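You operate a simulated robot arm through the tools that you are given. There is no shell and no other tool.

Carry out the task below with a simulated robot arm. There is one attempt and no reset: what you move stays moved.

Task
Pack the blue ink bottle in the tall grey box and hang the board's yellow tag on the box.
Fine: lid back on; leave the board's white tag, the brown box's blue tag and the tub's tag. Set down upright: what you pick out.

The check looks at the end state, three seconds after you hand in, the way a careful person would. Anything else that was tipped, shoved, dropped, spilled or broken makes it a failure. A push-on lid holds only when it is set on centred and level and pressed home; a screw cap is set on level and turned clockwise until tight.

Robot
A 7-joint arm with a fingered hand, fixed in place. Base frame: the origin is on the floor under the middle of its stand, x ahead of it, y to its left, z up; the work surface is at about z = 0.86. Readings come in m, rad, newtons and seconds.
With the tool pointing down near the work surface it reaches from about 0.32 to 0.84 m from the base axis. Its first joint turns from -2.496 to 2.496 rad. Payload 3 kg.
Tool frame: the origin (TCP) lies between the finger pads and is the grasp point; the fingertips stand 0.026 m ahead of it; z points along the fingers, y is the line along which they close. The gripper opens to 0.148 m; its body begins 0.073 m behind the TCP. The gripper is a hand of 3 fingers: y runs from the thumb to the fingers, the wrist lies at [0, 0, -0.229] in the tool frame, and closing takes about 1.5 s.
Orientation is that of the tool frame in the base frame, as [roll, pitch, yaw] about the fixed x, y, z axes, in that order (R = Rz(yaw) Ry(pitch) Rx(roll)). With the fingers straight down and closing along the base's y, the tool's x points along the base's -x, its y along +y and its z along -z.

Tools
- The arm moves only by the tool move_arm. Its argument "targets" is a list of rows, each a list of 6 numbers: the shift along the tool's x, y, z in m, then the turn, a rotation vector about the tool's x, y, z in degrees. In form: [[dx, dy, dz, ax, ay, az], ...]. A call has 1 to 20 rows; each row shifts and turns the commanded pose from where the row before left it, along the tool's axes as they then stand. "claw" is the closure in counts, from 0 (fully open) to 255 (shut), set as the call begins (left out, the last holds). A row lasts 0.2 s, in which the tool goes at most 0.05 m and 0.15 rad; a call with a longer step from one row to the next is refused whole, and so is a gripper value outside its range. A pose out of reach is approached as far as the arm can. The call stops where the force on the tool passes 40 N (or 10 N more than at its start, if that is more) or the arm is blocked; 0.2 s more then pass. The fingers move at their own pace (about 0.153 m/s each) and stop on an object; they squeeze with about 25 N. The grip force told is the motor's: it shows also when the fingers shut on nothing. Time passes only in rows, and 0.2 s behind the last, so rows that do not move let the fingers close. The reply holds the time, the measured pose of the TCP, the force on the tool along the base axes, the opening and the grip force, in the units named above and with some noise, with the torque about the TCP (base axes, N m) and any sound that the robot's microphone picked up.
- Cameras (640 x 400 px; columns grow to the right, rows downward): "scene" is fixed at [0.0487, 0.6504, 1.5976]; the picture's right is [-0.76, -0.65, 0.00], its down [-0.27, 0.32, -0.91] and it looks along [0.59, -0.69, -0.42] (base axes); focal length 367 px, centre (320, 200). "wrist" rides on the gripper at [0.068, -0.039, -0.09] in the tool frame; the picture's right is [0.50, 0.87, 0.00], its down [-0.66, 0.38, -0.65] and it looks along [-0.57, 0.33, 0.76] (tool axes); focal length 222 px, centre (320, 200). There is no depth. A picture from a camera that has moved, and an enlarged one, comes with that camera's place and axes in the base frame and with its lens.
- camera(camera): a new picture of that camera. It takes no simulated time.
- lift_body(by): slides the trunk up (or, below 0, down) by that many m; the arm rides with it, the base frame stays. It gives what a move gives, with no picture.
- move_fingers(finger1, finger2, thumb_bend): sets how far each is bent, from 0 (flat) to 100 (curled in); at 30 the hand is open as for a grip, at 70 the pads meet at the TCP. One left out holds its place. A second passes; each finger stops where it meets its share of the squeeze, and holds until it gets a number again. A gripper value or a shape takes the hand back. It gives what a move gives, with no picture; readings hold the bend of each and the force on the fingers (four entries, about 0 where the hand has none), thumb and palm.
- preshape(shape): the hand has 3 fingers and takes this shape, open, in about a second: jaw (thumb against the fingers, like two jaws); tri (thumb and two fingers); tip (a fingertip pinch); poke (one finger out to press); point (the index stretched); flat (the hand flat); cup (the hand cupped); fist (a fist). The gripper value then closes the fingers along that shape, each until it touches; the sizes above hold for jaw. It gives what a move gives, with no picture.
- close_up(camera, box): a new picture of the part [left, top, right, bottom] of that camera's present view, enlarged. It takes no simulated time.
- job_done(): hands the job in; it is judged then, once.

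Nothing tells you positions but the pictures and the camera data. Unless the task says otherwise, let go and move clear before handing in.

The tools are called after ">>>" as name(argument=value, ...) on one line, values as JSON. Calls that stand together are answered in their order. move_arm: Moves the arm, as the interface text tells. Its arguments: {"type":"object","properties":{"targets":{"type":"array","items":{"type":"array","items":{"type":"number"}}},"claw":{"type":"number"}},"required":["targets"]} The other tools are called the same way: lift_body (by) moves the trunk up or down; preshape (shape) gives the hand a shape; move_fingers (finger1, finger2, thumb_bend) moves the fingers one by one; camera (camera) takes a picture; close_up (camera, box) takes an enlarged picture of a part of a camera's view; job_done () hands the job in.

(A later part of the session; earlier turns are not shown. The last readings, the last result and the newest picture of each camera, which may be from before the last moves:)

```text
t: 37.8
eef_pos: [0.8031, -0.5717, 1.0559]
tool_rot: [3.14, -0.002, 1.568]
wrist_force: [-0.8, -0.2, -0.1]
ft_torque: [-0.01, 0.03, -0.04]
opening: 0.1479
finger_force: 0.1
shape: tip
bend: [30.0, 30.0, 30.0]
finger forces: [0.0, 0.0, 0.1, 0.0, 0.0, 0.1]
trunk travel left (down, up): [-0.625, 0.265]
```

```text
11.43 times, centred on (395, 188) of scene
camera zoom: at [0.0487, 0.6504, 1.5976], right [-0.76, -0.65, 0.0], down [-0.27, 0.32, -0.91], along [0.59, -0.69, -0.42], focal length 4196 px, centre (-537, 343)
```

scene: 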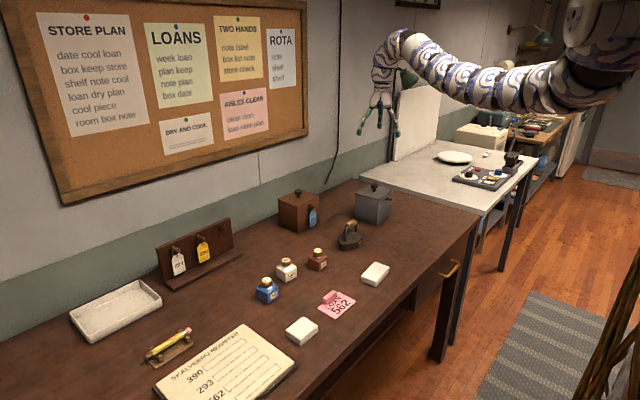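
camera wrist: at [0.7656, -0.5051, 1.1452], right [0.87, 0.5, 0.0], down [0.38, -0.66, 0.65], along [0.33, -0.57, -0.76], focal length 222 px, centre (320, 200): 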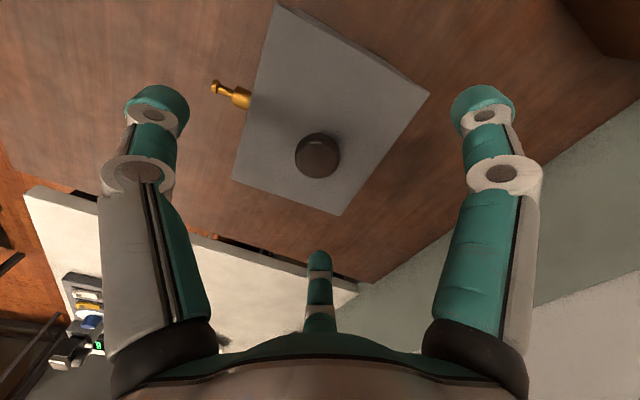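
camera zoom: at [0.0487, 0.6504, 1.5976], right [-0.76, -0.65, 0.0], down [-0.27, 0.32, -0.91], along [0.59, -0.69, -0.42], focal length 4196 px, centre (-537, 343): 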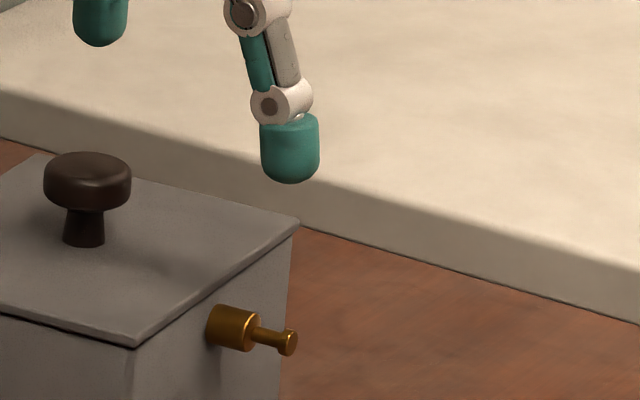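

I'll shift about 2 mm to centre, lower around the knob, close partly and check before gripping.

>>> move_arm(targets=[[-0.001, -0.0017, 0.012, 0, 0, 0], [0, 0, 0.012, 0, 0, 0], [0, 0, 0.01, 0, 0, 0], [0, 0, 0, 0, 0, 0]])

>>> move_arm(targets=[[0, 0, 0, 0, 0, 0], [0, 0, 0, 0, 0, 0], [0, 0, 0, 0, 0, 0], [0, 0, 0, 0, 0, 0], [0, 0, 0, 0, 0, 0], [0, 0, 0, 0, 0, 0], [0, 0, 0, 0, 0, 0]], claw=175)

>>> close_up(camera="scene", box=[350, 165, 410, 205])

>>> camera(camera="wrist")

```text
t: 38.8
eef_pos: [0.8032, -0.5729, 1.0223]
tool_rot: [-3.141, -0.002, 1.571]
wrist_force: [0.5, 0.2, 0.4]
ft_torque: [0.01, 0.0, 0.01]
opening: 0.148
finger_force: 0.1
shape: tip
bend: [30.0, 30.0, 30.0]
finger forces: [0.1, 0.0, 0.0, 0.0, 0.0, 0.0]
trunk travel left (down, up): [-0.625, 0.265]
```

```text
t: 40.4
eef_pos: [0.8017, -0.5729, 1.0229]
tool_rot: [3.141, -0.002, 1.569]
wrist_force: [0.7, 0.3, -0.9]
ft_torque: [-0.03, -0.02, 0.0]
opening: 0.0468
finger_force: 0.0
shape: tip
bend: [77.0, 77.0, 70.0]
finger forces: [0.0, 0.0, 0.0, 0.1, 0.0, 0.1]
trunk travel left (down, up): [-0.625, 0.265]
```

```text
10.00 times, centred on (380, 185) of scene
camera zoom: at [0.0487, 0.6504, 1.5976], right [-0.76, -0.65, 0.0], down [-0.27, 0.32, -0.91], along [0.59, -0.69, -0.42], focal length 3672 px, centre (-280, 350)
```

zoom: 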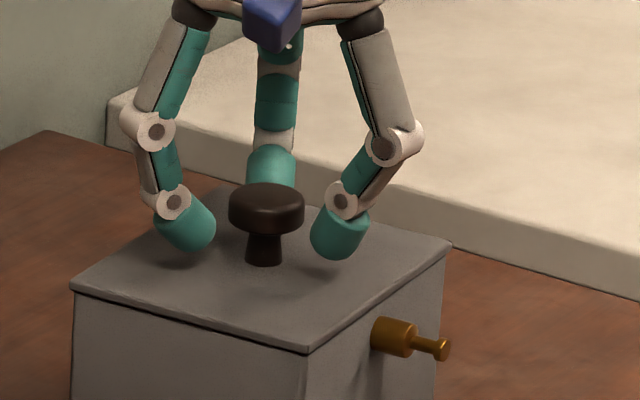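

```text
taken
camera wrist: at [0.7642, -0.5059, 1.1117], right [0.87, 0.5, 0.0], down [0.38, -0.66, 0.65], along [0.33, -0.57, -0.76], focal length 222 px, centre (320, 200)
```

wrist: 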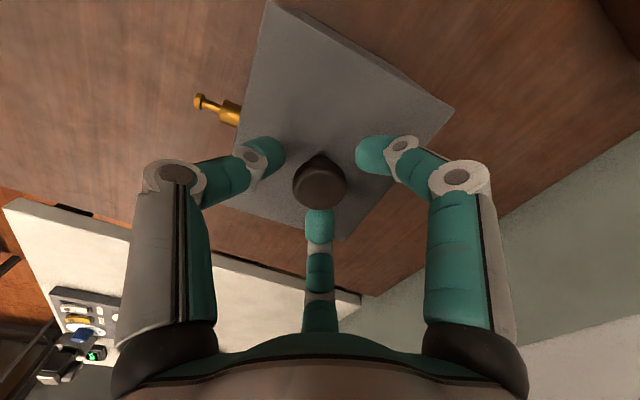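

The fingertips are level with the knob's head on all sides. I'll close the grip on it.

>>> move_arm(targets=[[0, 0, 0, 0, 0, 0], [0, 0, 0, 0, 0, 0], [0, 0, 0, 0, 0, 0], [0, 0, 0, 0, 0, 0], [0, 0, 0, 0, 0, 0]], claw=255)

>>> close_up(camera="scene", box=[350, 165, 410, 205])

>>> close_up(camera="wrist", box=[220, 100, 420, 230])

```text
t: 41.6
eef_pos: [0.8033, -0.5737, 1.0225]
tool_rot: [-3.14, -0.002, 1.569]
wrist_force: [-0.2, 0.7, -0.1]
ft_torque: [-0.01, -0.03, -0.01]
opening: 0.0255
finger_force: 25.0
shape: tip
bend: [75.0, 75.0, 70.0]
finger forces: [21.2, 22.2, 0.0, 0.0, 22.0, 0.0]
trunk travel left (down, up): [-0.625, 0.265]
heard: snap
```

```text
10.00 times, centred on (380, 185) of scene
camera zoom: at [0.0487, 0.6504, 1.5976], right [-0.76, -0.65, 0.0], down [-0.27, 0.32, -0.91], along [0.59, -0.69, -0.42], focal length 3672 px, centre (-280, 350)
```

zoom: 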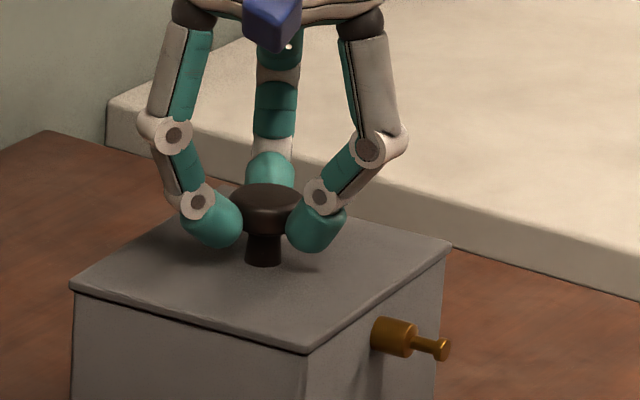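

```text
3.08 times, centred on (320, 165) of wrist
camera zoom: at [0.7642, -0.5059, 1.1116], right [0.87, 0.5, 0.0], down [0.38, -0.66, 0.65], along [0.33, -0.57, -0.76], focal length 684 px, centre (320, 308)
```

zoom: 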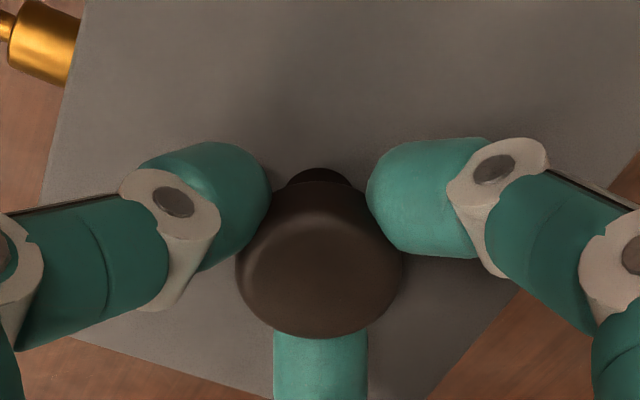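

The knob is gripped firmly (about 22 N per finger) and a snap was heard, probably the lid coming loose. I'll lift slowly and watch the forces.

>>> move_arm(targets=[[0, 0, -0.003, 0, 0, 0], [0, 0, -0.003, 0, 0, 0], [0, 0, -0.004, 0, 0, 0], [0, 0, 0, 0, 0, 0]])

>>> close_up(camera="scene", box=[345, 165, 410, 230])

```text
t: 42.6
eef_pos: [0.8022, -0.5734, 1.0316]
tool_rot: [-3.14, -0.002, 1.569]
wrist_force: [0.1, 0.2, -0.5]
ft_torque: [0.0, 0.04, -0.01]
opening: 0.0252
finger_force: 25.3
shape: tip
bend: [75.0, 75.0, 70.0]
finger forces: [21.4, 22.2, 0.0, 0.0, 21.9, 0.1]
trunk travel left (down, up): [-0.625, 0.265]
```

```text
6.15 times, centred on (378, 198) of scene
camera zoom: at [0.0487, 0.6504, 1.5976], right [-0.76, -0.65, 0.0], down [-0.27, 0.32, -0.91], along [0.59, -0.69, -0.42], focal length 2259 px, centre (-34, 215)
```

zoom: 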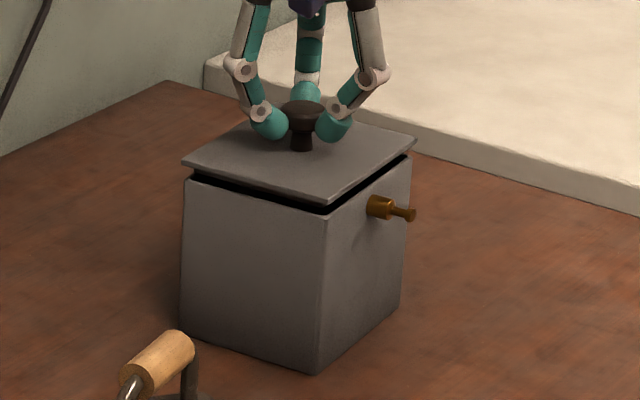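

The lid lifts cleanly and level. I'll raise it further and look at the inside of the box.

>>> move_arm(targets=[[0, 0, -0.01, 0, 0, 0], [0, 0, -0.02, 0, 0, 0], [0, 0, -0.03, 0, 0, 0], [0, 0, -0.03, 0, 0, 0], [0, 0, -0.02, 0, 0, 0], [0, 0, 0, 0, 0, 0]])

>>> close_up(camera="scene", box=[345, 150, 410, 230])

>>> camera(camera="wrist")

```text
t: 44.0
eef_pos: [0.8046, -0.5726, 1.142]
tool_rot: [-3.141, -0.001, 1.569]
wrist_force: [-0.4, 1.1, -1.1]
ft_torque: [0.02, -0.02, -0.03]
opening: 0.0251
finger_force: 25.1
shape: tip
bend: [75.0, 75.0, 70.0]
finger forces: [21.5, 22.2, 0.1, 0.1, 21.9, 0.0]
trunk travel left (down, up): [-0.625, 0.265]
```

```text
5.00 times, centred on (378, 190) of scene
camera zoom: at [0.0487, 0.6504, 1.5976], right [-0.76, -0.65, 0.0], down [-0.27, 0.32, -0.91], along [0.59, -0.69, -0.42], focal length 1836 px, centre (32, 250)
```

zoom: 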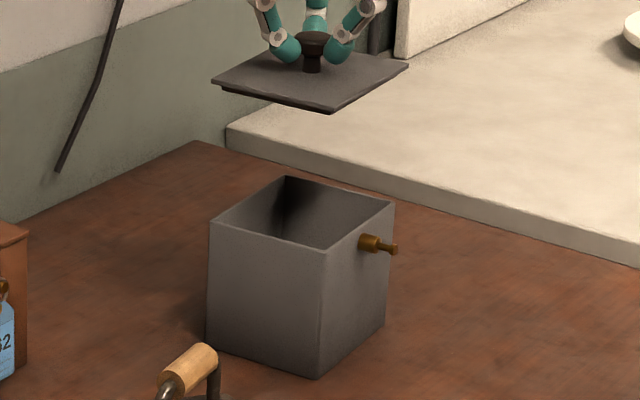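

```text
taken
camera wrist: at [0.7653, -0.5052, 1.231], right [0.87, 0.5, 0.0], down [0.38, -0.66, 0.65], along [0.33, -0.57, -0.76], focal length 222 px, centre (320, 200)
```

wrist: 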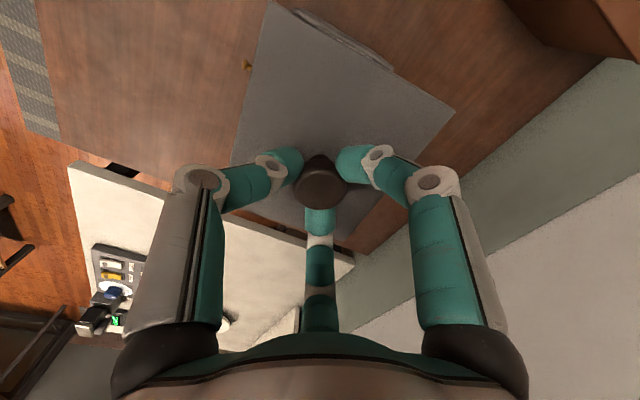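

The box is empty with thin walls. I'll set the lid down on the free table area at about (0.62, -0.72).

>>> move_arm(targets=[[-0.0245, -0.0308, 0, 0, 0, 0], [-0.0245, -0.0308, 0, 0, 0, 0], [-0.0245, -0.0308, 0, 0, 0, 0], [-0.0245, -0.0308, 0, 0, 0, 0], [-0.0245, -0.0308, 0, 0, 0, 0], [-0.0245, -0.0308, 0, 0, 0, 0], [0, 0, 0.03, 0, 0, 0], [0, 0, 0.03, 0, 0, 0], [0, 0, 0.03, 0, 0, 0], [0, 0, 0.03, 0, 0, 0], [0, 0, 0.03, 0, 0, 0], [0, 0, 0.03, 0, 0, 0], [0, 0, 0.015, 0, 0, 0], [0, 0, 0, 0, 0, 0]])

>>> camera(camera="scene")

>>> close_up(camera="scene", box=[380, 170, 480, 250])

```text
t: 47.0
eef_pos: [0.6164, -0.7205, 0.9472]
tool_rot: [-3.141, -0.001, 1.568]
wrist_force: [-0.2, -0.3, -1.6]
ft_torque: [0.02, 0.01, 0.02]
opening: 0.0252
finger_force: 25.0
shape: tip
bend: [75.0, 75.0, 70.0]
finger forces: [21.4, 22.3, 0.1, 0.0, 21.7, 0.0]
trunk travel left (down, up): [-0.625, 0.265]
```

```text
taken
```

scene: 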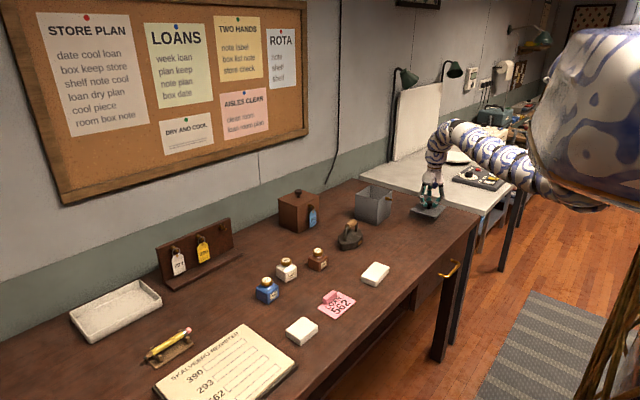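

```text
5.00 times, centred on (430, 210) of scene
camera zoom: at [0.0487, 0.6504, 1.5976], right [-0.76, -0.65, 0.0], down [-0.27, 0.32, -0.91], along [0.59, -0.69, -0.42], focal length 1836 px, centre (-230, 150)
```

zoom: 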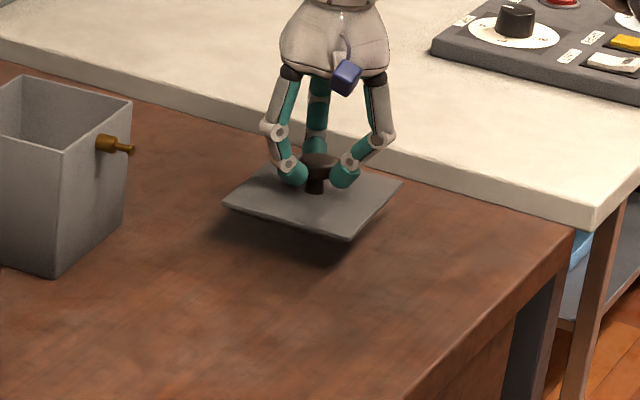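

The lid is hovering about 3 cm above the free table surface. I'll lower it gently until contact.

>>> move_arm(targets=[[0, 0, 0.01, 0, 0, 0], [0, 0, 0.008, 0, 0, 0], [0, 0, 0, 0, 0, 0]])

>>> move_arm(targets=[[0, 0, 0.004, 0, 0, 0], [0, 0, 0, 0, 0, 0]])

>>> close_up(camera="scene", box=[400, 185, 460, 225])

```text
t: 47.8
eef_pos: [0.6174, -0.7191, 0.9292]
tool_rot: [3.141, -0.002, 1.567]
wrist_force: [-0.7, 0.5, -0.7]
ft_torque: [0.04, -0.01, 0.03]
opening: 0.0248
finger_force: 24.6
shape: tip
bend: [75.0, 75.0, 70.0]
finger forces: [21.4, 22.3, 0.0, 0.0, 21.7, 0.0]
trunk travel left (down, up): [-0.625, 0.265]
```

```text
t: 48.4
eef_pos: [0.6178, -0.7205, 0.925]
tool_rot: [3.142, -0.002, 1.57]
wrist_force: [0.3, -1.3, -0.4]
ft_torque: [0.01, 0.01, -0.02]
opening: 0.0253
finger_force: 25.1
shape: tip
bend: [75.0, 75.0, 70.0]
finger forces: [21.4, 22.3, 0.1, 0.0, 21.7, 0.1]
trunk travel left (down, up): [-0.625, 0.265]
```

```text
10.00 times, centred on (430, 205) of scene
camera zoom: at [0.0487, 0.6504, 1.5976], right [-0.76, -0.65, 0.0], down [-0.27, 0.32, -0.91], along [0.59, -0.69, -0.42], focal length 3672 px, centre (-780, 150)
```

zoom: 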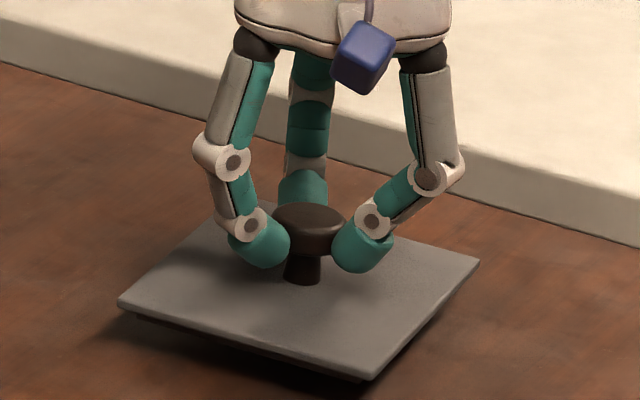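

Still slightly above the table. I'll continue in small steps.

>>> move_arm(targets=[[0, 0, 0.003, 0, 0, 0], [0, 0, 0, 0, 0, 0]])

>>> move_arm(targets=[[0, 0, 0.002, 0, 0, 0], [0, 0, 0, 0, 0, 0]])

>>> move_arm(targets=[[0, 0, 0.002, 0, 0, 0], [0, 0, 0, 0, 0, 0]])

>>> close_up(camera="scene", box=[400, 185, 460, 225])

```text
t: 49.0
eef_pos: [0.6175, -0.7202, 0.9215]
tool_rot: [3.141, -0.001, 1.569]
wrist_force: [0.6, 0.8, -1.5]
ft_torque: [0.02, 0.01, 0.0]
opening: 0.0252
finger_force: 25.8
shape: tip
bend: [75.0, 75.0, 70.0]
finger forces: [21.3, 22.3, 0.1, 0.0, 21.6, 0.0]
trunk travel left (down, up): [-0.625, 0.265]
```

```text
t: 49.6
eef_pos: [0.6164, -0.722, 0.9189]
tool_rot: [3.141, 0.001, 1.569]
wrist_force: [-0.5, 0.3, -0.5]
ft_torque: [-0.02, -0.01, -0.03]
opening: 0.025
finger_force: 24.8
shape: tip
bend: [75.0, 75.0, 70.0]
finger forces: [21.4, 22.2, 0.0, 0.0, 21.7, 0.0]
trunk travel left (down, up): [-0.625, 0.265]
```

```text
t: 50.2
eef_pos: [0.6178, -0.7199, 0.9188]
tool_rot: [-3.141, -0.003, 1.57]
wrist_force: [0.3, 0.0, -0.4]
ft_torque: [0.02, 0.01, -0.02]
opening: 0.025
finger_force: 24.7
shape: tip
bend: [75.0, 75.0, 70.0]
finger forces: [21.3, 22.3, 0.0, 0.0, 21.6, 0.0]
trunk travel left (down, up): [-0.625, 0.265]
```

```text
10.00 times, centred on (430, 205) of scene
camera zoom: at [0.0487, 0.6504, 1.5976], right [-0.76, -0.65, 0.0], down [-0.27, 0.32, -0.91], along [0.59, -0.69, -0.42], focal length 3672 px, centre (-780, 150)
```

zoom: 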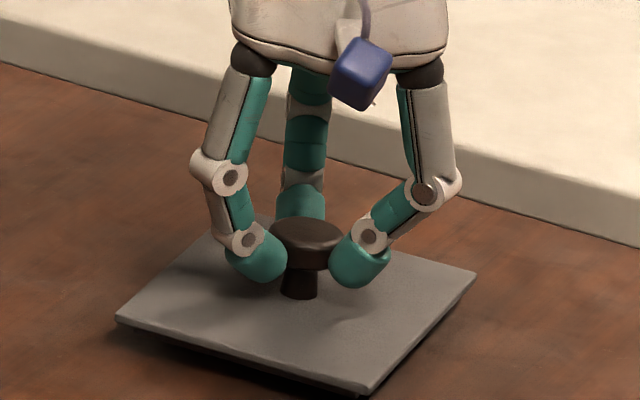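

Very close to the surface now. I'll continue in 2 mm steps watching for contact force.

>>> move_arm(targets=[[0, 0, 0.002, 0, 0, 0], [0, 0, 0, 0, 0, 0]])

>>> move_arm(targets=[[0, 0, 0.002, 0, 0, 0], [0, 0, 0, 0, 0, 0]])

>>> close_up(camera="scene", box=[400, 185, 460, 225])

```text
t: 50.8
eef_pos: [0.6169, -0.721, 0.9159]
tool_rot: [-3.141, -0.002, 1.57]
wrist_force: [0.5, -0.3, -0.3]
ft_torque: [-0.01, 0.0, -0.02]
opening: 0.025
finger_force: 24.3
shape: tip
bend: [75.0, 75.0, 70.0]
finger forces: [21.3, 22.2, 0.0, 0.0, 21.8, 0.0]
trunk travel left (down, up): [-0.625, 0.265]
```

```text
t: 51.4
eef_pos: [0.6174, -0.72, 0.914]
tool_rot: [-3.142, -0.002, 1.568]
wrist_force: [-0.9, -0.4, -1.1]
ft_torque: [0.03, 0.03, 0.01]
opening: 0.0248
finger_force: 24.7
shape: tip
bend: [75.0, 75.0, 70.0]
finger forces: [21.3, 22.3, 0.0, 0.0, 21.7, 0.0]
trunk travel left (down, up): [-0.625, 0.265]
```

```text
10.00 times, centred on (430, 205) of scene
camera zoom: at [0.0487, 0.6504, 1.5976], right [-0.76, -0.65, 0.0], down [-0.27, 0.32, -0.91], along [0.59, -0.69, -0.42], focal length 3672 px, centre (-780, 150)
```

zoom: 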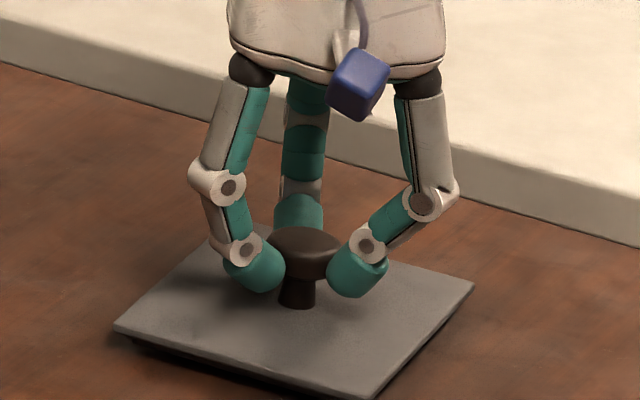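

No contact yet. I'll keep lowering.

>>> move_arm(targets=[[0, 0, 0.002, 0, 0, 0], [0, 0, 0, 0, 0, 0]])

>>> move_arm(targets=[[0, 0, 0.002, 0, 0, 0], [0, 0, 0, 0, 0, 0]])

>>> close_up(camera="scene", box=[400, 190, 460, 230])

```text
t: 52.0
eef_pos: [0.6169, -0.7193, 0.9127]
tool_rot: [3.141, -0.001, 1.569]
wrist_force: [0.7, -0.1, -0.4]
ft_torque: [0.0, 0.02, 0.0]
opening: 0.0249
finger_force: 25.3
shape: tip
bend: [75.0, 75.0, 70.0]
finger forces: [21.4, 22.3, 0.0, 0.1, 21.6, 0.0]
trunk travel left (down, up): [-0.625, 0.265]
```

```text
t: 52.6
eef_pos: [0.6186, -0.7204, 0.9091]
tool_rot: [-3.141, 0.001, 1.571]
wrist_force: [-0.3, -0.9, 5.4]
ft_torque: [-0.06, 0.04, 0.01]
opening: 0.0253
finger_force: 24.7
shape: tip
bend: [75.0, 75.0, 70.0]
finger forces: [22.1, 23.7, 0.1, 0.1, 23.2, 0.0]
trunk travel left (down, up): [-0.625, 0.265]
```

```text
10.00 times, centred on (430, 210) of scene
camera zoom: at [0.0487, 0.6504, 1.5976], right [-0.76, -0.65, 0.0], down [-0.27, 0.32, -0.91], along [0.59, -0.69, -0.42], focal length 3672 px, centre (-780, 100)
```

zoom: 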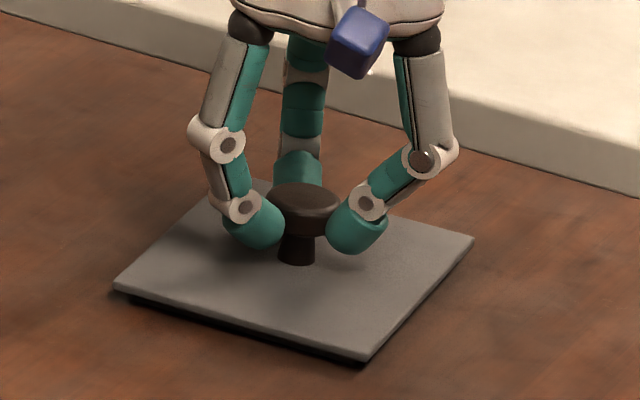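

Contact felt at TCP z ≈ 0.910, so the lid is resting on the table. I'll release it and move straight up.

>>> move_arm(targets=[[0, 0, 0, 0, 0, 0], [0, 0, 0, 0, 0, 0], [0, 0, 0, 0, 0, 0], [0, 0, 0, 0, 0, 0], [0, 0, 0, 0, 0, 0], [0, 0, -0.02, 0, 0, 0], [0, 0, -0.03, 0, 0, 0], [0, 0, -0.04, 0, 0, 0], [0, 0, -0.04, 0, 0, 0], [0, 0, 0, 0, 0, 0]], claw=100)

>>> close_up(camera="scene", box=[340, 160, 480, 250])

>>> camera(camera="wrist")

```text
t: 54.8
eef_pos: [0.617, -0.7192, 1.0399]
tool_rot: [3.141, -0.002, 1.57]
wrist_force: [0.0, 0.1, -0.4]
ft_torque: [0.02, -0.02, 0.02]
opening: 0.0894
finger_force: 0.1
shape: tip
bend: [32.0, 32.0, 70.0]
finger forces: [0.0, 0.1, 0.0, 0.0, 0.1, 0.0]
trunk travel left (down, up): [-0.625, 0.265]
```

```text
4.44 times, centred on (410, 205) of scene
camera zoom: at [0.0487, 0.6504, 1.5976], right [-0.76, -0.65, 0.0], down [-0.27, 0.32, -0.91], along [0.59, -0.69, -0.42], focal length 1632 px, centre (-80, 178)
```

zoom: 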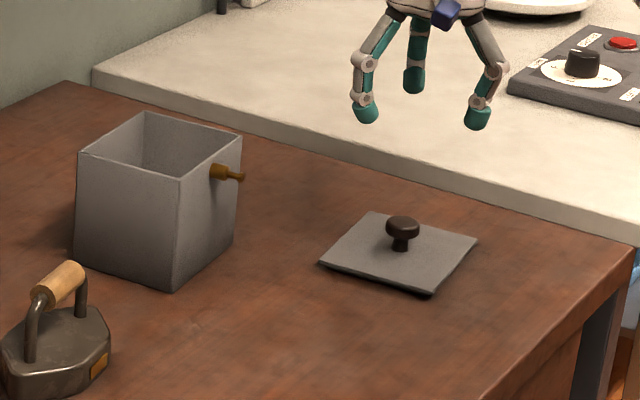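

```text
taken
camera wrist: at [0.5782, -0.6517, 1.1286], right [0.87, 0.5, 0.0], down [0.38, -0.66, 0.65], along [0.33, -0.57, -0.76], focal length 222 px, centre (320, 200)
```

wrist: 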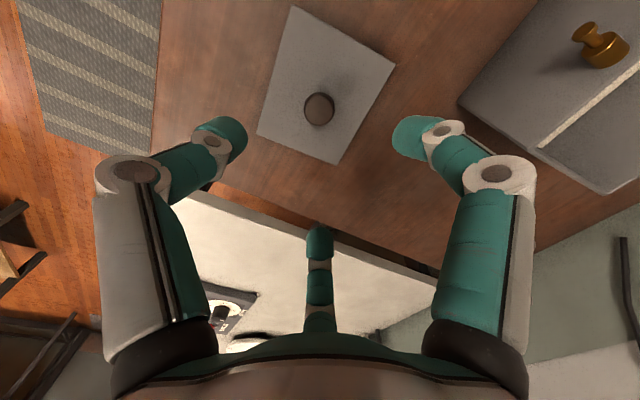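

The lid rests safely on the table. I'll raise the trunk and look into the open box from above to measure it.

>>> lift_body(by=0.2)

>>> move_arm(targets=[[0.025, 0.03, 0, 0, 0, 0], [0.025, 0.03, 0, 0, 0, 0], [0.025, 0.03, 0, 0, 0, 0], [0.025, 0.03, 0, 0, 0, 0], [0.025, 0.03, 0, 0, 0, 0], [0.025, 0.03, 0, 0, 0, 0], [0, 0, 0, 0, 0, 0]], claw=0)

>>> close_up(camera="wrist", box=[230, 0, 420, 150])

```text
t: 56.9
eef_pos: [0.6172, -0.7189, 1.2393]
tool_rot: [3.141, -0.001, 1.57]
wrist_force: [-1.2, 0.1, -0.2]
ft_torque: [-0.01, 0.0, -0.02]
opening: 0.0897
finger_force: 0.1
shape: tip
bend: [32.0, 32.0, 70.0]
finger forces: [0.0, 0.1, 0.0, 0.0, 0.0, 0.0]
trunk travel left (down, up): [-0.825, 0.065]
```

```text
t: 58.5
eef_pos: [0.794, -0.5684, 1.2388]
tool_rot: [-3.141, 0.0, 1.569]
wrist_force: [-0.3, -0.1, -1.3]
ft_torque: [0.03, -0.01, 0.02]
opening: 0.1481
finger_force: 0.1
shape: tip
bend: [30.0, 30.0, 30.0]
finger forces: [0.0, 0.0, 0.1, 0.1, 0.0, 0.0]
trunk travel left (down, up): [-0.825, 0.065]
```

```text
2.67 times, centred on (325, 75) of wrist
camera zoom: at [0.7565, -0.5018, 1.3276], right [0.87, 0.5, 0.0], down [0.38, -0.66, 0.65], along [0.33, -0.57, -0.76], focal length 592 px, centre (307, 533)
```

zoom: 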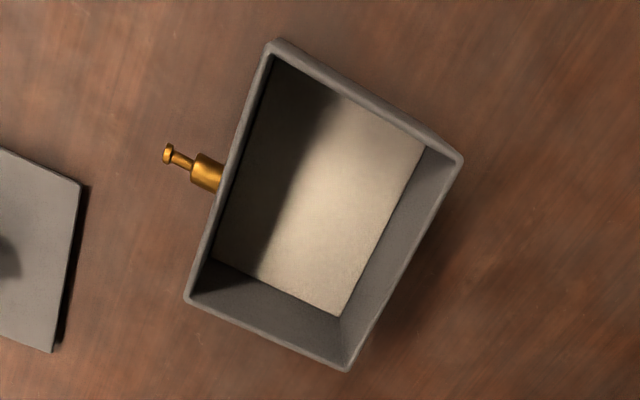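

The box interior is visible with a light floor. I'll zoom in more to measure the interior depth.

>>> close_up(camera="wrist", box=[275, 10, 390, 145])

>>> close_up(camera="scene", box=[350, 180, 400, 215])

```text
2.96 times, centred on (332, 78) of wrist
camera zoom: at [0.7565, -0.5018, 1.3276], right [0.87, 0.5, 0.0], down [0.38, -0.66, 0.65], along [0.33, -0.57, -0.76], focal length 658 px, centre (283, 563)
```

zoom: 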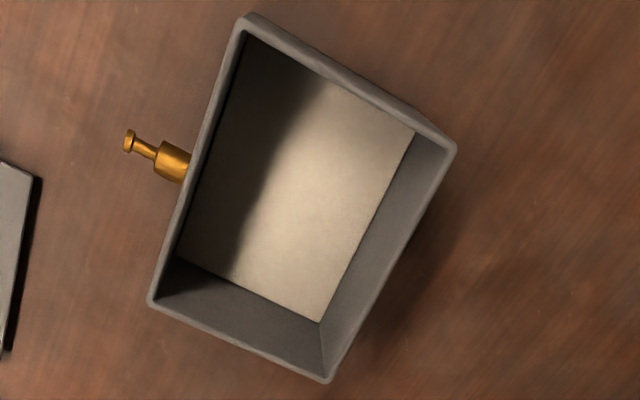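

```text
11.43 times, centred on (375, 198) of scene
camera zoom: at [0.0487, 0.6504, 1.5976], right [-0.76, -0.65, 0.0], down [-0.27, 0.32, -0.91], along [0.59, -0.69, -0.42], focal length 4196 px, centre (-309, 229)
```

zoom: 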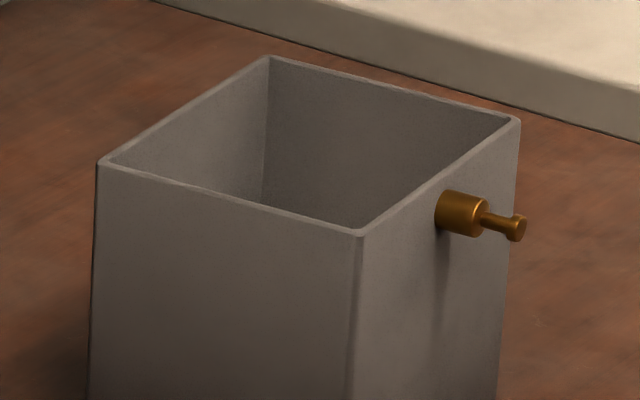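

The box's inner floor is raised: the depth is only about 0.07 m, so the 0.06 m bottle will end just below the rim. I'll go to the blue bottle now, with the hand upright and the trunk high.

>>> lift_body(by=0.06)

>>> move_arm(targets=[[0.0398, 0.0008, 0.0225, 0, 0, 0], [0.0398, 0.0008, 0.0225, 0, 0, 0], [0.0398, 0.0008, 0.0225, 0, 0, 0], [0.0398, 0.0008, 0.0225, 0, 0, 0], [0.0398, 0.0008, 0.0225, 0, 0, 0], [0.0398, 0.0008, 0.0225, 0, 0, 0], [0.0398, 0.0008, 0.0225, 0, 0, 0], [0.0398, 0.0008, 0.0225, 0, 0, 0], [0.0405, -0.006, 0.005, 0, 0, 0], [0.0405, -0.006, 0.005, 0, 0, 0], [0.0405, -0.006, 0.005, 0, 0, 0], [0.0405, -0.006, 0.005, 0, 0, 0], [0.0405, -0.006, 0.005, 0, 0, 0], [0.0405, -0.006, 0.005, 0, 0, 0], [0.0405, -0.006, 0.005, 0, 0, 0], [0.0405, -0.006, 0.005, 0, 0, 0], [0, 0, 0, 0, 0, 0]])

>>> camera(camera="scene")

>>> camera(camera="wrist")

```text
t: 59.5
eef_pos: [0.7958, -0.5686, 1.2979]
tool_rot: [3.14, -0.003, 1.568]
wrist_force: [-0.2, -0.4, -0.7]
ft_torque: [0.03, 0.01, -0.02]
opening: 0.1479
finger_force: 0.0
shape: tip
bend: [30.0, 30.0, 30.0]
finger forces: [0.0, 0.0, 0.1, 0.0, 0.0, 0.1]
trunk travel left (down, up): [-0.885, 0.005]
```

```text
t: 63.1
eef_pos: [0.7554, 0.0761, 1.0778]
tool_rot: [-3.141, -0.002, 1.569]
wrist_force: [0.5, 0.6, -0.6]
ft_torque: [0.04, -0.01, 0.0]
opening: 0.1476
finger_force: 0.1
shape: tip
bend: [30.0, 30.0, 30.0]
finger forces: [0.0, 0.1, 0.1, 0.0, 0.0, 0.1]
trunk travel left (down, up): [-0.885, 0.005]
```

```text
taken
```

scene: 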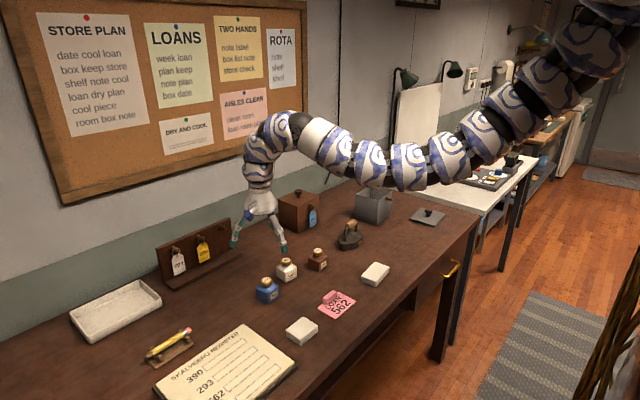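

```text
taken
camera wrist: at [0.7165, 0.1431, 1.1673], right [0.87, 0.5, 0.0], down [0.38, -0.66, 0.65], along [0.33, -0.57, -0.76], focal length 222 px, centre (320, 200)
```

wrist: 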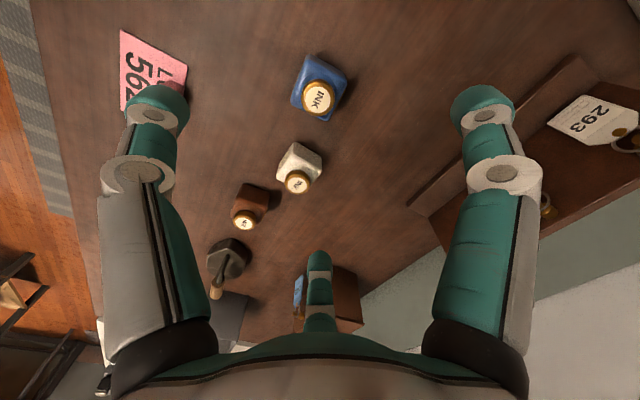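

The hand is above the blue bottle. I'll zoom in to measure where its cap is and how it's turned.

>>> close_up(camera="wrist", box=[260, 40, 380, 130])

>>> close_up(camera="scene", box=[220, 210, 320, 310])

```text
4.44 times, centred on (320, 85) of wrist
camera zoom: at [0.7165, 0.1431, 1.1673], right [0.87, 0.5, 0.0], down [0.38, -0.66, 0.65], along [0.33, -0.57, -0.76], focal length 987 px, centre (320, 711)
```

zoom: 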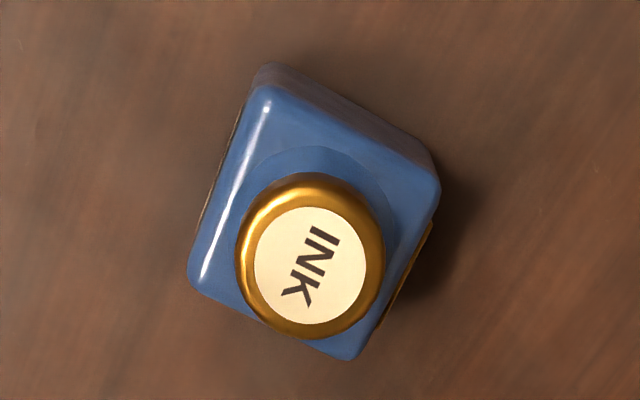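

```text
4.00 times, centred on (270, 260) of scene
camera zoom: at [0.0487, 0.6504, 1.5976], right [-0.76, -0.65, 0.0], down [-0.27, 0.32, -0.91], along [0.59, -0.69, -0.42], focal length 1469 px, centre (520, -40)
```

zoom: 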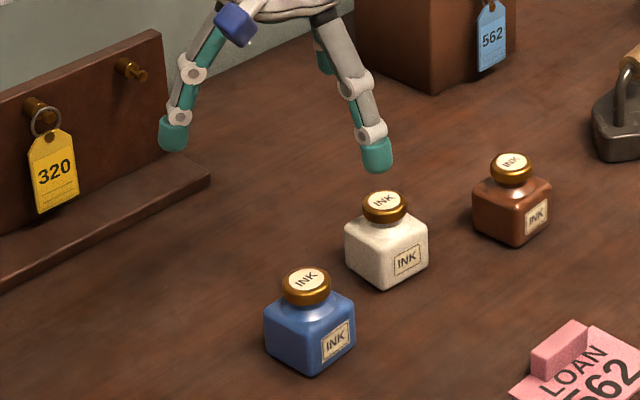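

The blue cap's centre is at about (0.750, 0.079), top z ≈ 0.921. I'll narrow the fingers to stay clear of the white bottle, centre the hand and descend to just above the cap.

>>> move_arm(targets=[[0.003, -0.005, 0, 0, 0, 0], [0, 0, 0, 0, 0, 0], [0, 0, 0, 0, 0, 0], [0, 0, 0, 0, 0, 0], [0, 0, 0.03, 0, 0, 0], [0, 0, 0.03, 0, 0, 0], [0, 0, 0.03, 0, 0, 0], [0, 0, 0.02, 0, 0, 0], [0, 0, 0, 0, 0, 0]], claw=150)

>>> close_up(camera="wrist", box=[220, 80, 420, 230])

>>> close_up(camera="scene", box=[230, 240, 310, 310])

```text
t: 65.1
eef_pos: [0.7502, 0.0779, 0.9662]
tool_rot: [-3.141, -0.002, 1.569]
wrist_force: [0.4, 0.0, -0.9]
ft_torque: [0.02, 0.01, 0.03]
opening: 0.061
finger_force: 0.1
shape: tip
bend: [77.0, 77.0, 70.0]
finger forces: [0.0, 0.0, 0.1, 0.1, 0.0, 0.1]
trunk travel left (down, up): [-0.885, 0.005]
```

```text
2.67 times, centred on (320, 155) of wrist
camera zoom: at [0.7115, 0.1446, 1.0566], right [0.87, 0.5, 0.0], down [0.38, -0.66, 0.65], along [0.33, -0.57, -0.76], focal length 592 px, centre (320, 320)
```

zoom: 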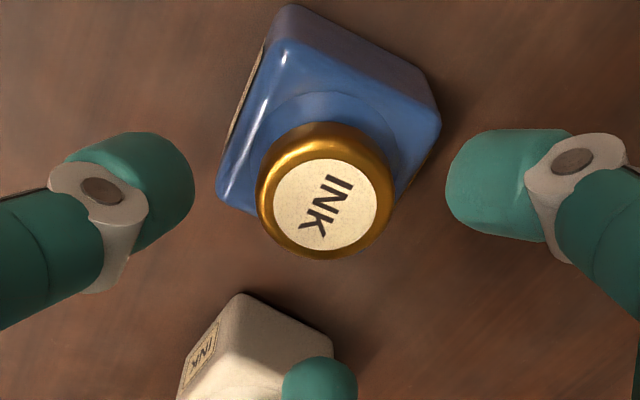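

```text
5.71 times, centred on (270, 275) of scene
camera zoom: at [0.0487, 0.6504, 1.5976], right [-0.76, -0.65, 0.0], down [-0.27, 0.32, -0.91], along [0.59, -0.69, -0.42], focal length 2098 px, centre (606, -229)
```

zoom: 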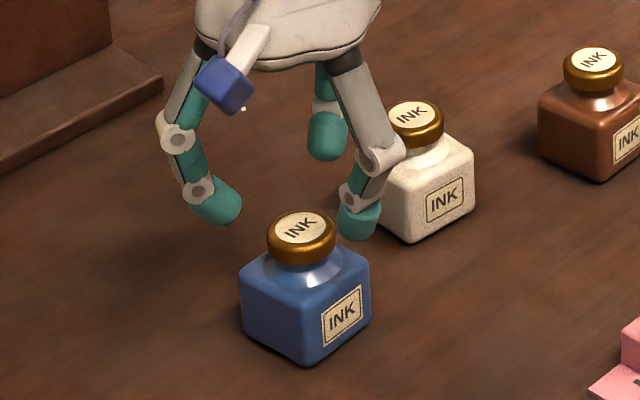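

The cap is within about 2 mm of the hand's axis. I'll make a small correction, lower to the cap and close.

>>> move_arm(targets=[[0.002, 0.001, 0.01, 0, 0, 0], [0, 0, 0.01, 0, 0, 0], [0, 0, 0.007, 0, 0, 0], [0, 0, 0, 0, 0, 0]])

>>> close_up(camera="scene", box=[240, 250, 300, 310])

>>> close_up(camera="wrist", box=[220, 80, 420, 230])

```text
t: 66.1
eef_pos: [0.7511, 0.0801, 0.9405]
tool_rot: [-3.141, 0.002, 1.57]
wrist_force: [-0.5, -0.4, 0.1]
ft_torque: [0.01, 0.03, 0.03]
opening: 0.0613
finger_force: 0.2
shape: tip
bend: [77.0, 77.0, 70.0]
finger forces: [0.0, 0.0, 0.0, 0.1, 0.0, 0.0]
trunk travel left (down, up): [-0.885, 0.005]
```

```text
6.67 times, centred on (270, 280) of scene
camera zoom: at [0.0487, 0.6504, 1.5976], right [-0.76, -0.65, 0.0], down [-0.27, 0.32, -0.91], along [0.59, -0.69, -0.42], focal length 2448 px, centre (653, -333)
```

zoom: 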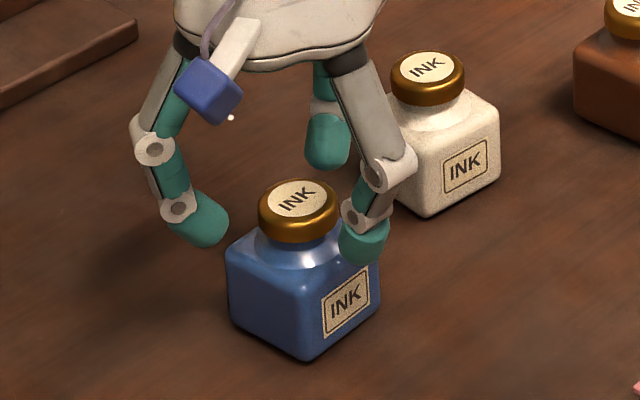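

```text
2.67 times, centred on (320, 155) of wrist
camera zoom: at [0.7124, 0.1465, 1.0301], right [0.87, 0.5, 0.0], down [0.38, -0.66, 0.65], along [0.33, -0.57, -0.76], focal length 592 px, centre (320, 320)
```

zoom: 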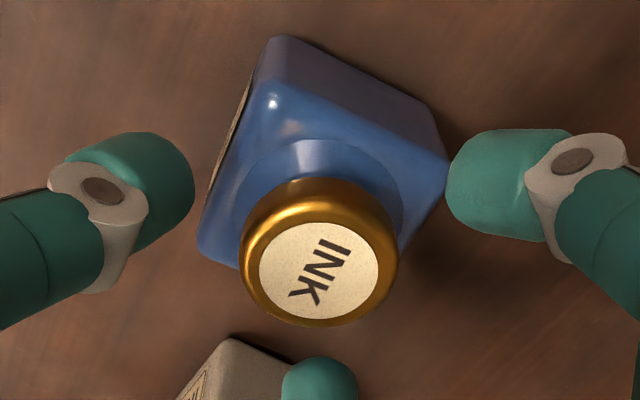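

The fingertips are level with the cap. I'll close the grip.

>>> move_arm(targets=[[0, 0, 0, 0, 0, 0], [0, 0, 0, 0, 0, 0], [0, 0, 0, 0, 0, 0], [0, 0, 0, 0, 0, 0], [0, 0, 0, 0, 0, 0]], claw=255)

>>> close_up(camera="scene", box=[240, 250, 300, 310])

>>> close_up(camera="wrist", box=[220, 80, 420, 230])

```text
t: 67.3
eef_pos: [0.7506, 0.0799, 0.9397]
tool_rot: [-3.141, -0.001, 1.569]
wrist_force: [0.5, -0.2, 0.2]
ft_torque: [0.01, -0.01, -0.01]
opening: 0.0286
finger_force: 25.2
shape: tip
bend: [75.0, 75.0, 70.0]
finger forces: [21.6, 21.8, 0.0, 0.0, 22.6, 0.1]
trunk travel left (down, up): [-0.885, 0.005]
```

```text
6.67 times, centred on (270, 280) of scene
camera zoom: at [0.0487, 0.6504, 1.5976], right [-0.76, -0.65, 0.0], down [-0.27, 0.32, -0.91], along [0.59, -0.69, -0.42], focal length 2448 px, centre (653, -333)
```

zoom: 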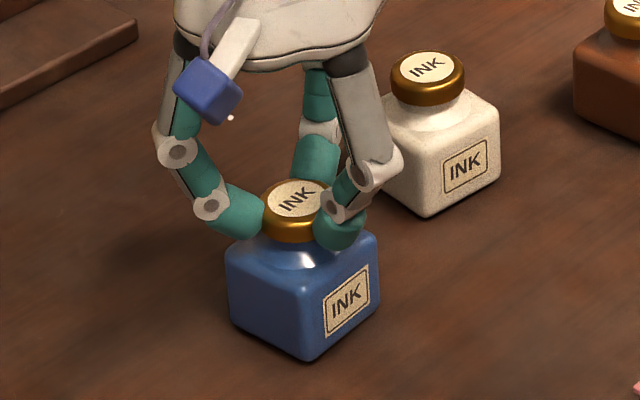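

```text
2.67 times, centred on (320, 155) of wrist
camera zoom: at [0.7124, 0.1465, 1.0301], right [0.87, 0.5, 0.0], down [0.38, -0.66, 0.65], along [0.33, -0.57, -0.76], focal length 592 px, centre (320, 320)
```

zoom: 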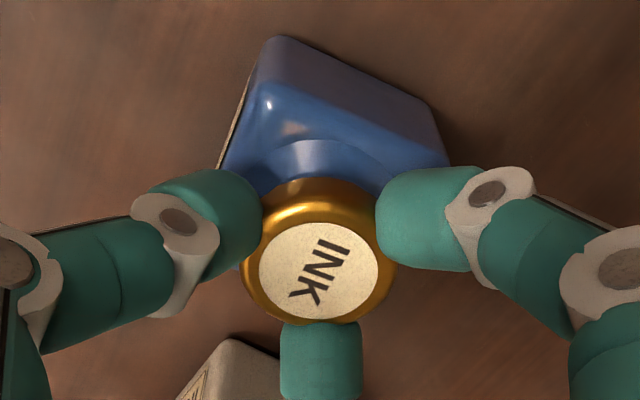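

The cap is gripped evenly. I'll lift it straight up and check that the bottle hangs upright.

>>> move_arm(targets=[[0, 0, -0.005, 0, 0, 0], [0, 0, -0.015, 0, 0, 0], [0, 0, -0.025, 0, 0, 0], [0, 0, -0.03, 0, 0, 0], [0, 0, -0.03, 0, 0, 0], [0, 0, -0.025, 0, 0, 0], [0, 0, -0.01, 0, 0, 0], [0, 0, 0, 0, 0, 0]])

>>> close_up(camera="scene", box=[220, 200, 320, 300])

>>> close_up(camera="wrist", box=[220, 80, 420, 230])

```text
t: 69.1
eef_pos: [0.7511, 0.0807, 1.082]
tool_rot: [-3.141, 0.0, 1.569]
wrist_force: [0.2, -0.6, -0.5]
ft_torque: [0.03, 0.0, 0.01]
opening: 0.0286
finger_force: 24.3
shape: tip
bend: [75.0, 75.0, 70.0]
finger forces: [21.8, 21.8, 0.0, 0.0, 22.4, 0.0]
trunk travel left (down, up): [-0.885, 0.005]
```

```text
4.00 times, centred on (270, 250) of scene
camera zoom: at [0.0487, 0.6504, 1.5976], right [-0.76, -0.65, 0.0], down [-0.27, 0.32, -0.91], along [0.59, -0.69, -0.42], focal length 1469 px, centre (520, 0)
```

zoom: 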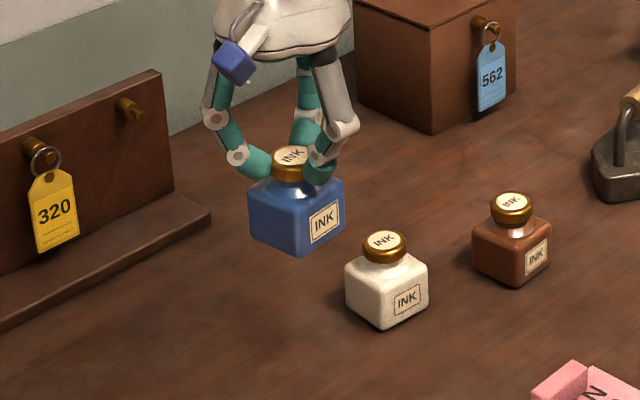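

```text
2.67 times, centred on (320, 155) of wrist
camera zoom: at [0.7125, 0.1474, 1.1712], right [0.87, 0.5, 0.0], down [0.38, -0.66, 0.65], along [0.33, -0.57, -0.76], focal length 592 px, centre (320, 320)
```

zoom: 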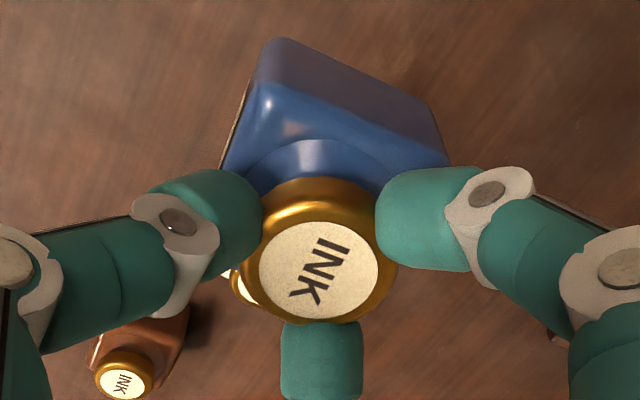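

The bottle hangs upright. I'll carry it over to the grey box at a safe height, turned about 5° to line up with the box.

>>> move_arm(targets=[[-0.0405, 0.006, -0.006, 0, 0, 0], [-0.0405, 0.006, -0.006, 0, 0, 0], [-0.0405, 0.006, -0.006, 0, 0, 0], [-0.0405, 0.006, -0.006, 0, 0, 0], [-0.0405, 0.006, -0.006, 0, 0, 0], [-0.0405, 0.006, -0.006, 0, 0, 0], [-0.0405, 0.006, -0.006, 0, 0, 0], [-0.0405, 0.006, -0.006, 0, 0, 0], [-0.0411, 0.0016, -0.0213, 0, 0, 0], [-0.0411, 0.0016, -0.0213, 0, 0, 0], [-0.0411, 0.0016, -0.0213, 0, 0, 0], [-0.0411, 0.0016, -0.0213, 0, 0, 0], [-0.0411, 0.0016, -0.0213, 0, 0, 0], [-0.0411, 0.0016, -0.0213, 0, 0, 0], [-0.0411, 0.0016, -0.0213, 0, 0, 0], [-0.0411, 0.0016, -0.0213, 0, 0, 0], [0, 0, 0, 0, 0, -5], [0, 0, 0, 0, 0, 0]])

>>> camera(camera="scene")

>>> camera(camera="wrist")

```text
t: 72.9
eef_pos: [0.8114, -0.577, 1.3013]
tool_rot: [3.141, -0.003, 1.656]
wrist_force: [-0.1, -0.4, -1.2]
ft_torque: [-0.01, 0.01, 0.02]
opening: 0.0286
finger_force: 25.2
shape: tip
bend: [75.0, 75.0, 70.0]
finger forces: [21.8, 21.8, 0.0, 0.1, 22.3, 0.0]
trunk travel left (down, up): [-0.885, 0.005]
```

```text
taken
```

scene: 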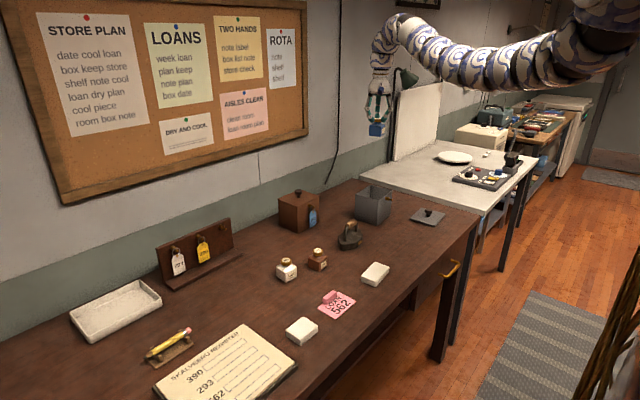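

```text
taken
camera wrist: at [0.7672, -0.5136, 1.3912], right [0.82, 0.57, 0.0], down [0.43, -0.62, 0.65], along [0.37, -0.54, -0.76], focal length 222 px, centre (320, 200)
```

wrist: 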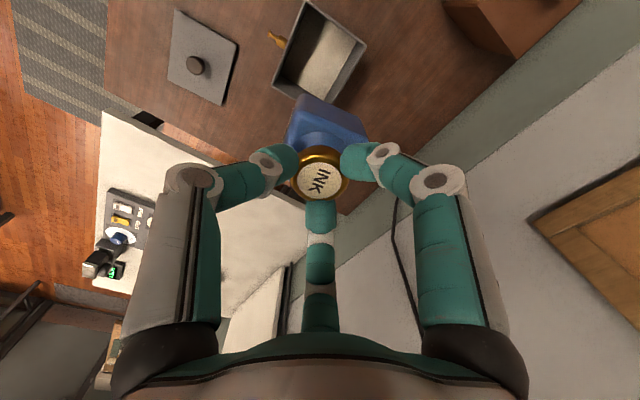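

The bottle is above the box. I'll lower the trunk until its base is a few centimetres above the rim, then check the alignment.

>>> lift_body(by=-0.21)

>>> move_arm(targets=[[0.004, 0, 0, 0, 0, 0], [0, 0, 0, 0, 0, 0]])

>>> close_up(camera="wrist", box=[200, 0, 440, 200])

>>> close_up(camera="scene", box=[335, 140, 415, 230])

```text
t: 75.2
eef_pos: [0.8112, -0.5762, 1.0923]
tool_rot: [3.142, -0.002, 1.657]
wrist_force: [-0.9, 0.5, -1.2]
ft_torque: [-0.04, 0.0, -0.02]
opening: 0.0283
finger_force: 25.4
shape: tip
bend: [75.0, 75.0, 70.0]
finger forces: [21.8, 21.8, 0.0, 0.1, 22.3, 0.0]
trunk travel left (down, up): [-0.675, 0.215]
```

```text
t: 75.8
eef_pos: [0.8104, -0.5722, 1.0915]
tool_rot: [3.141, -0.002, 1.655]
wrist_force: [-1.6, -0.2, -1.1]
ft_torque: [0.0, 0.03, -0.02]
opening: 0.0283
finger_force: 24.8
shape: tip
bend: [75.0, 75.0, 70.0]
finger forces: [21.9, 21.8, 0.0, 0.1, 22.3, 0.0]
trunk travel left (down, up): [-0.675, 0.215]
```

```text
2.00 times, centred on (320, 100) of wrist
camera zoom: at [0.7665, -0.5091, 1.181], right [0.82, 0.57, 0.0], down [0.43, -0.62, 0.65], along [0.37, -0.54, -0.76], focal length 444 px, centre (320, 400)
```

zoom: 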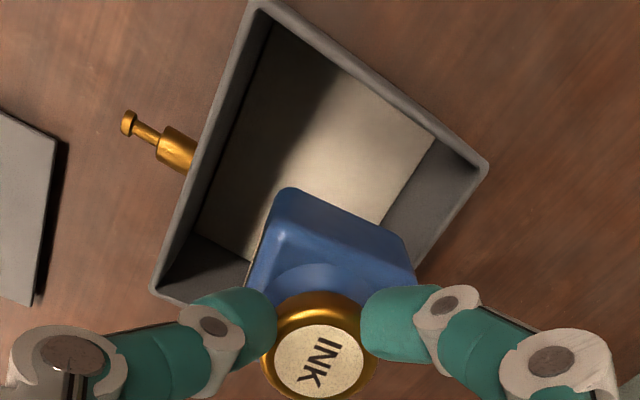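

```text
4.44 times, centred on (375, 185) of scene
camera zoom: at [0.0487, 0.6504, 1.5976], right [-0.76, -0.65, 0.0], down [-0.27, 0.32, -0.91], along [0.59, -0.69, -0.42], focal length 1632 px, centre (76, 267)
```

zoom: 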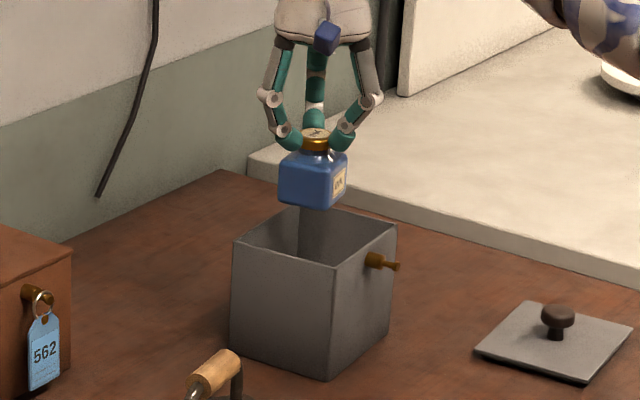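

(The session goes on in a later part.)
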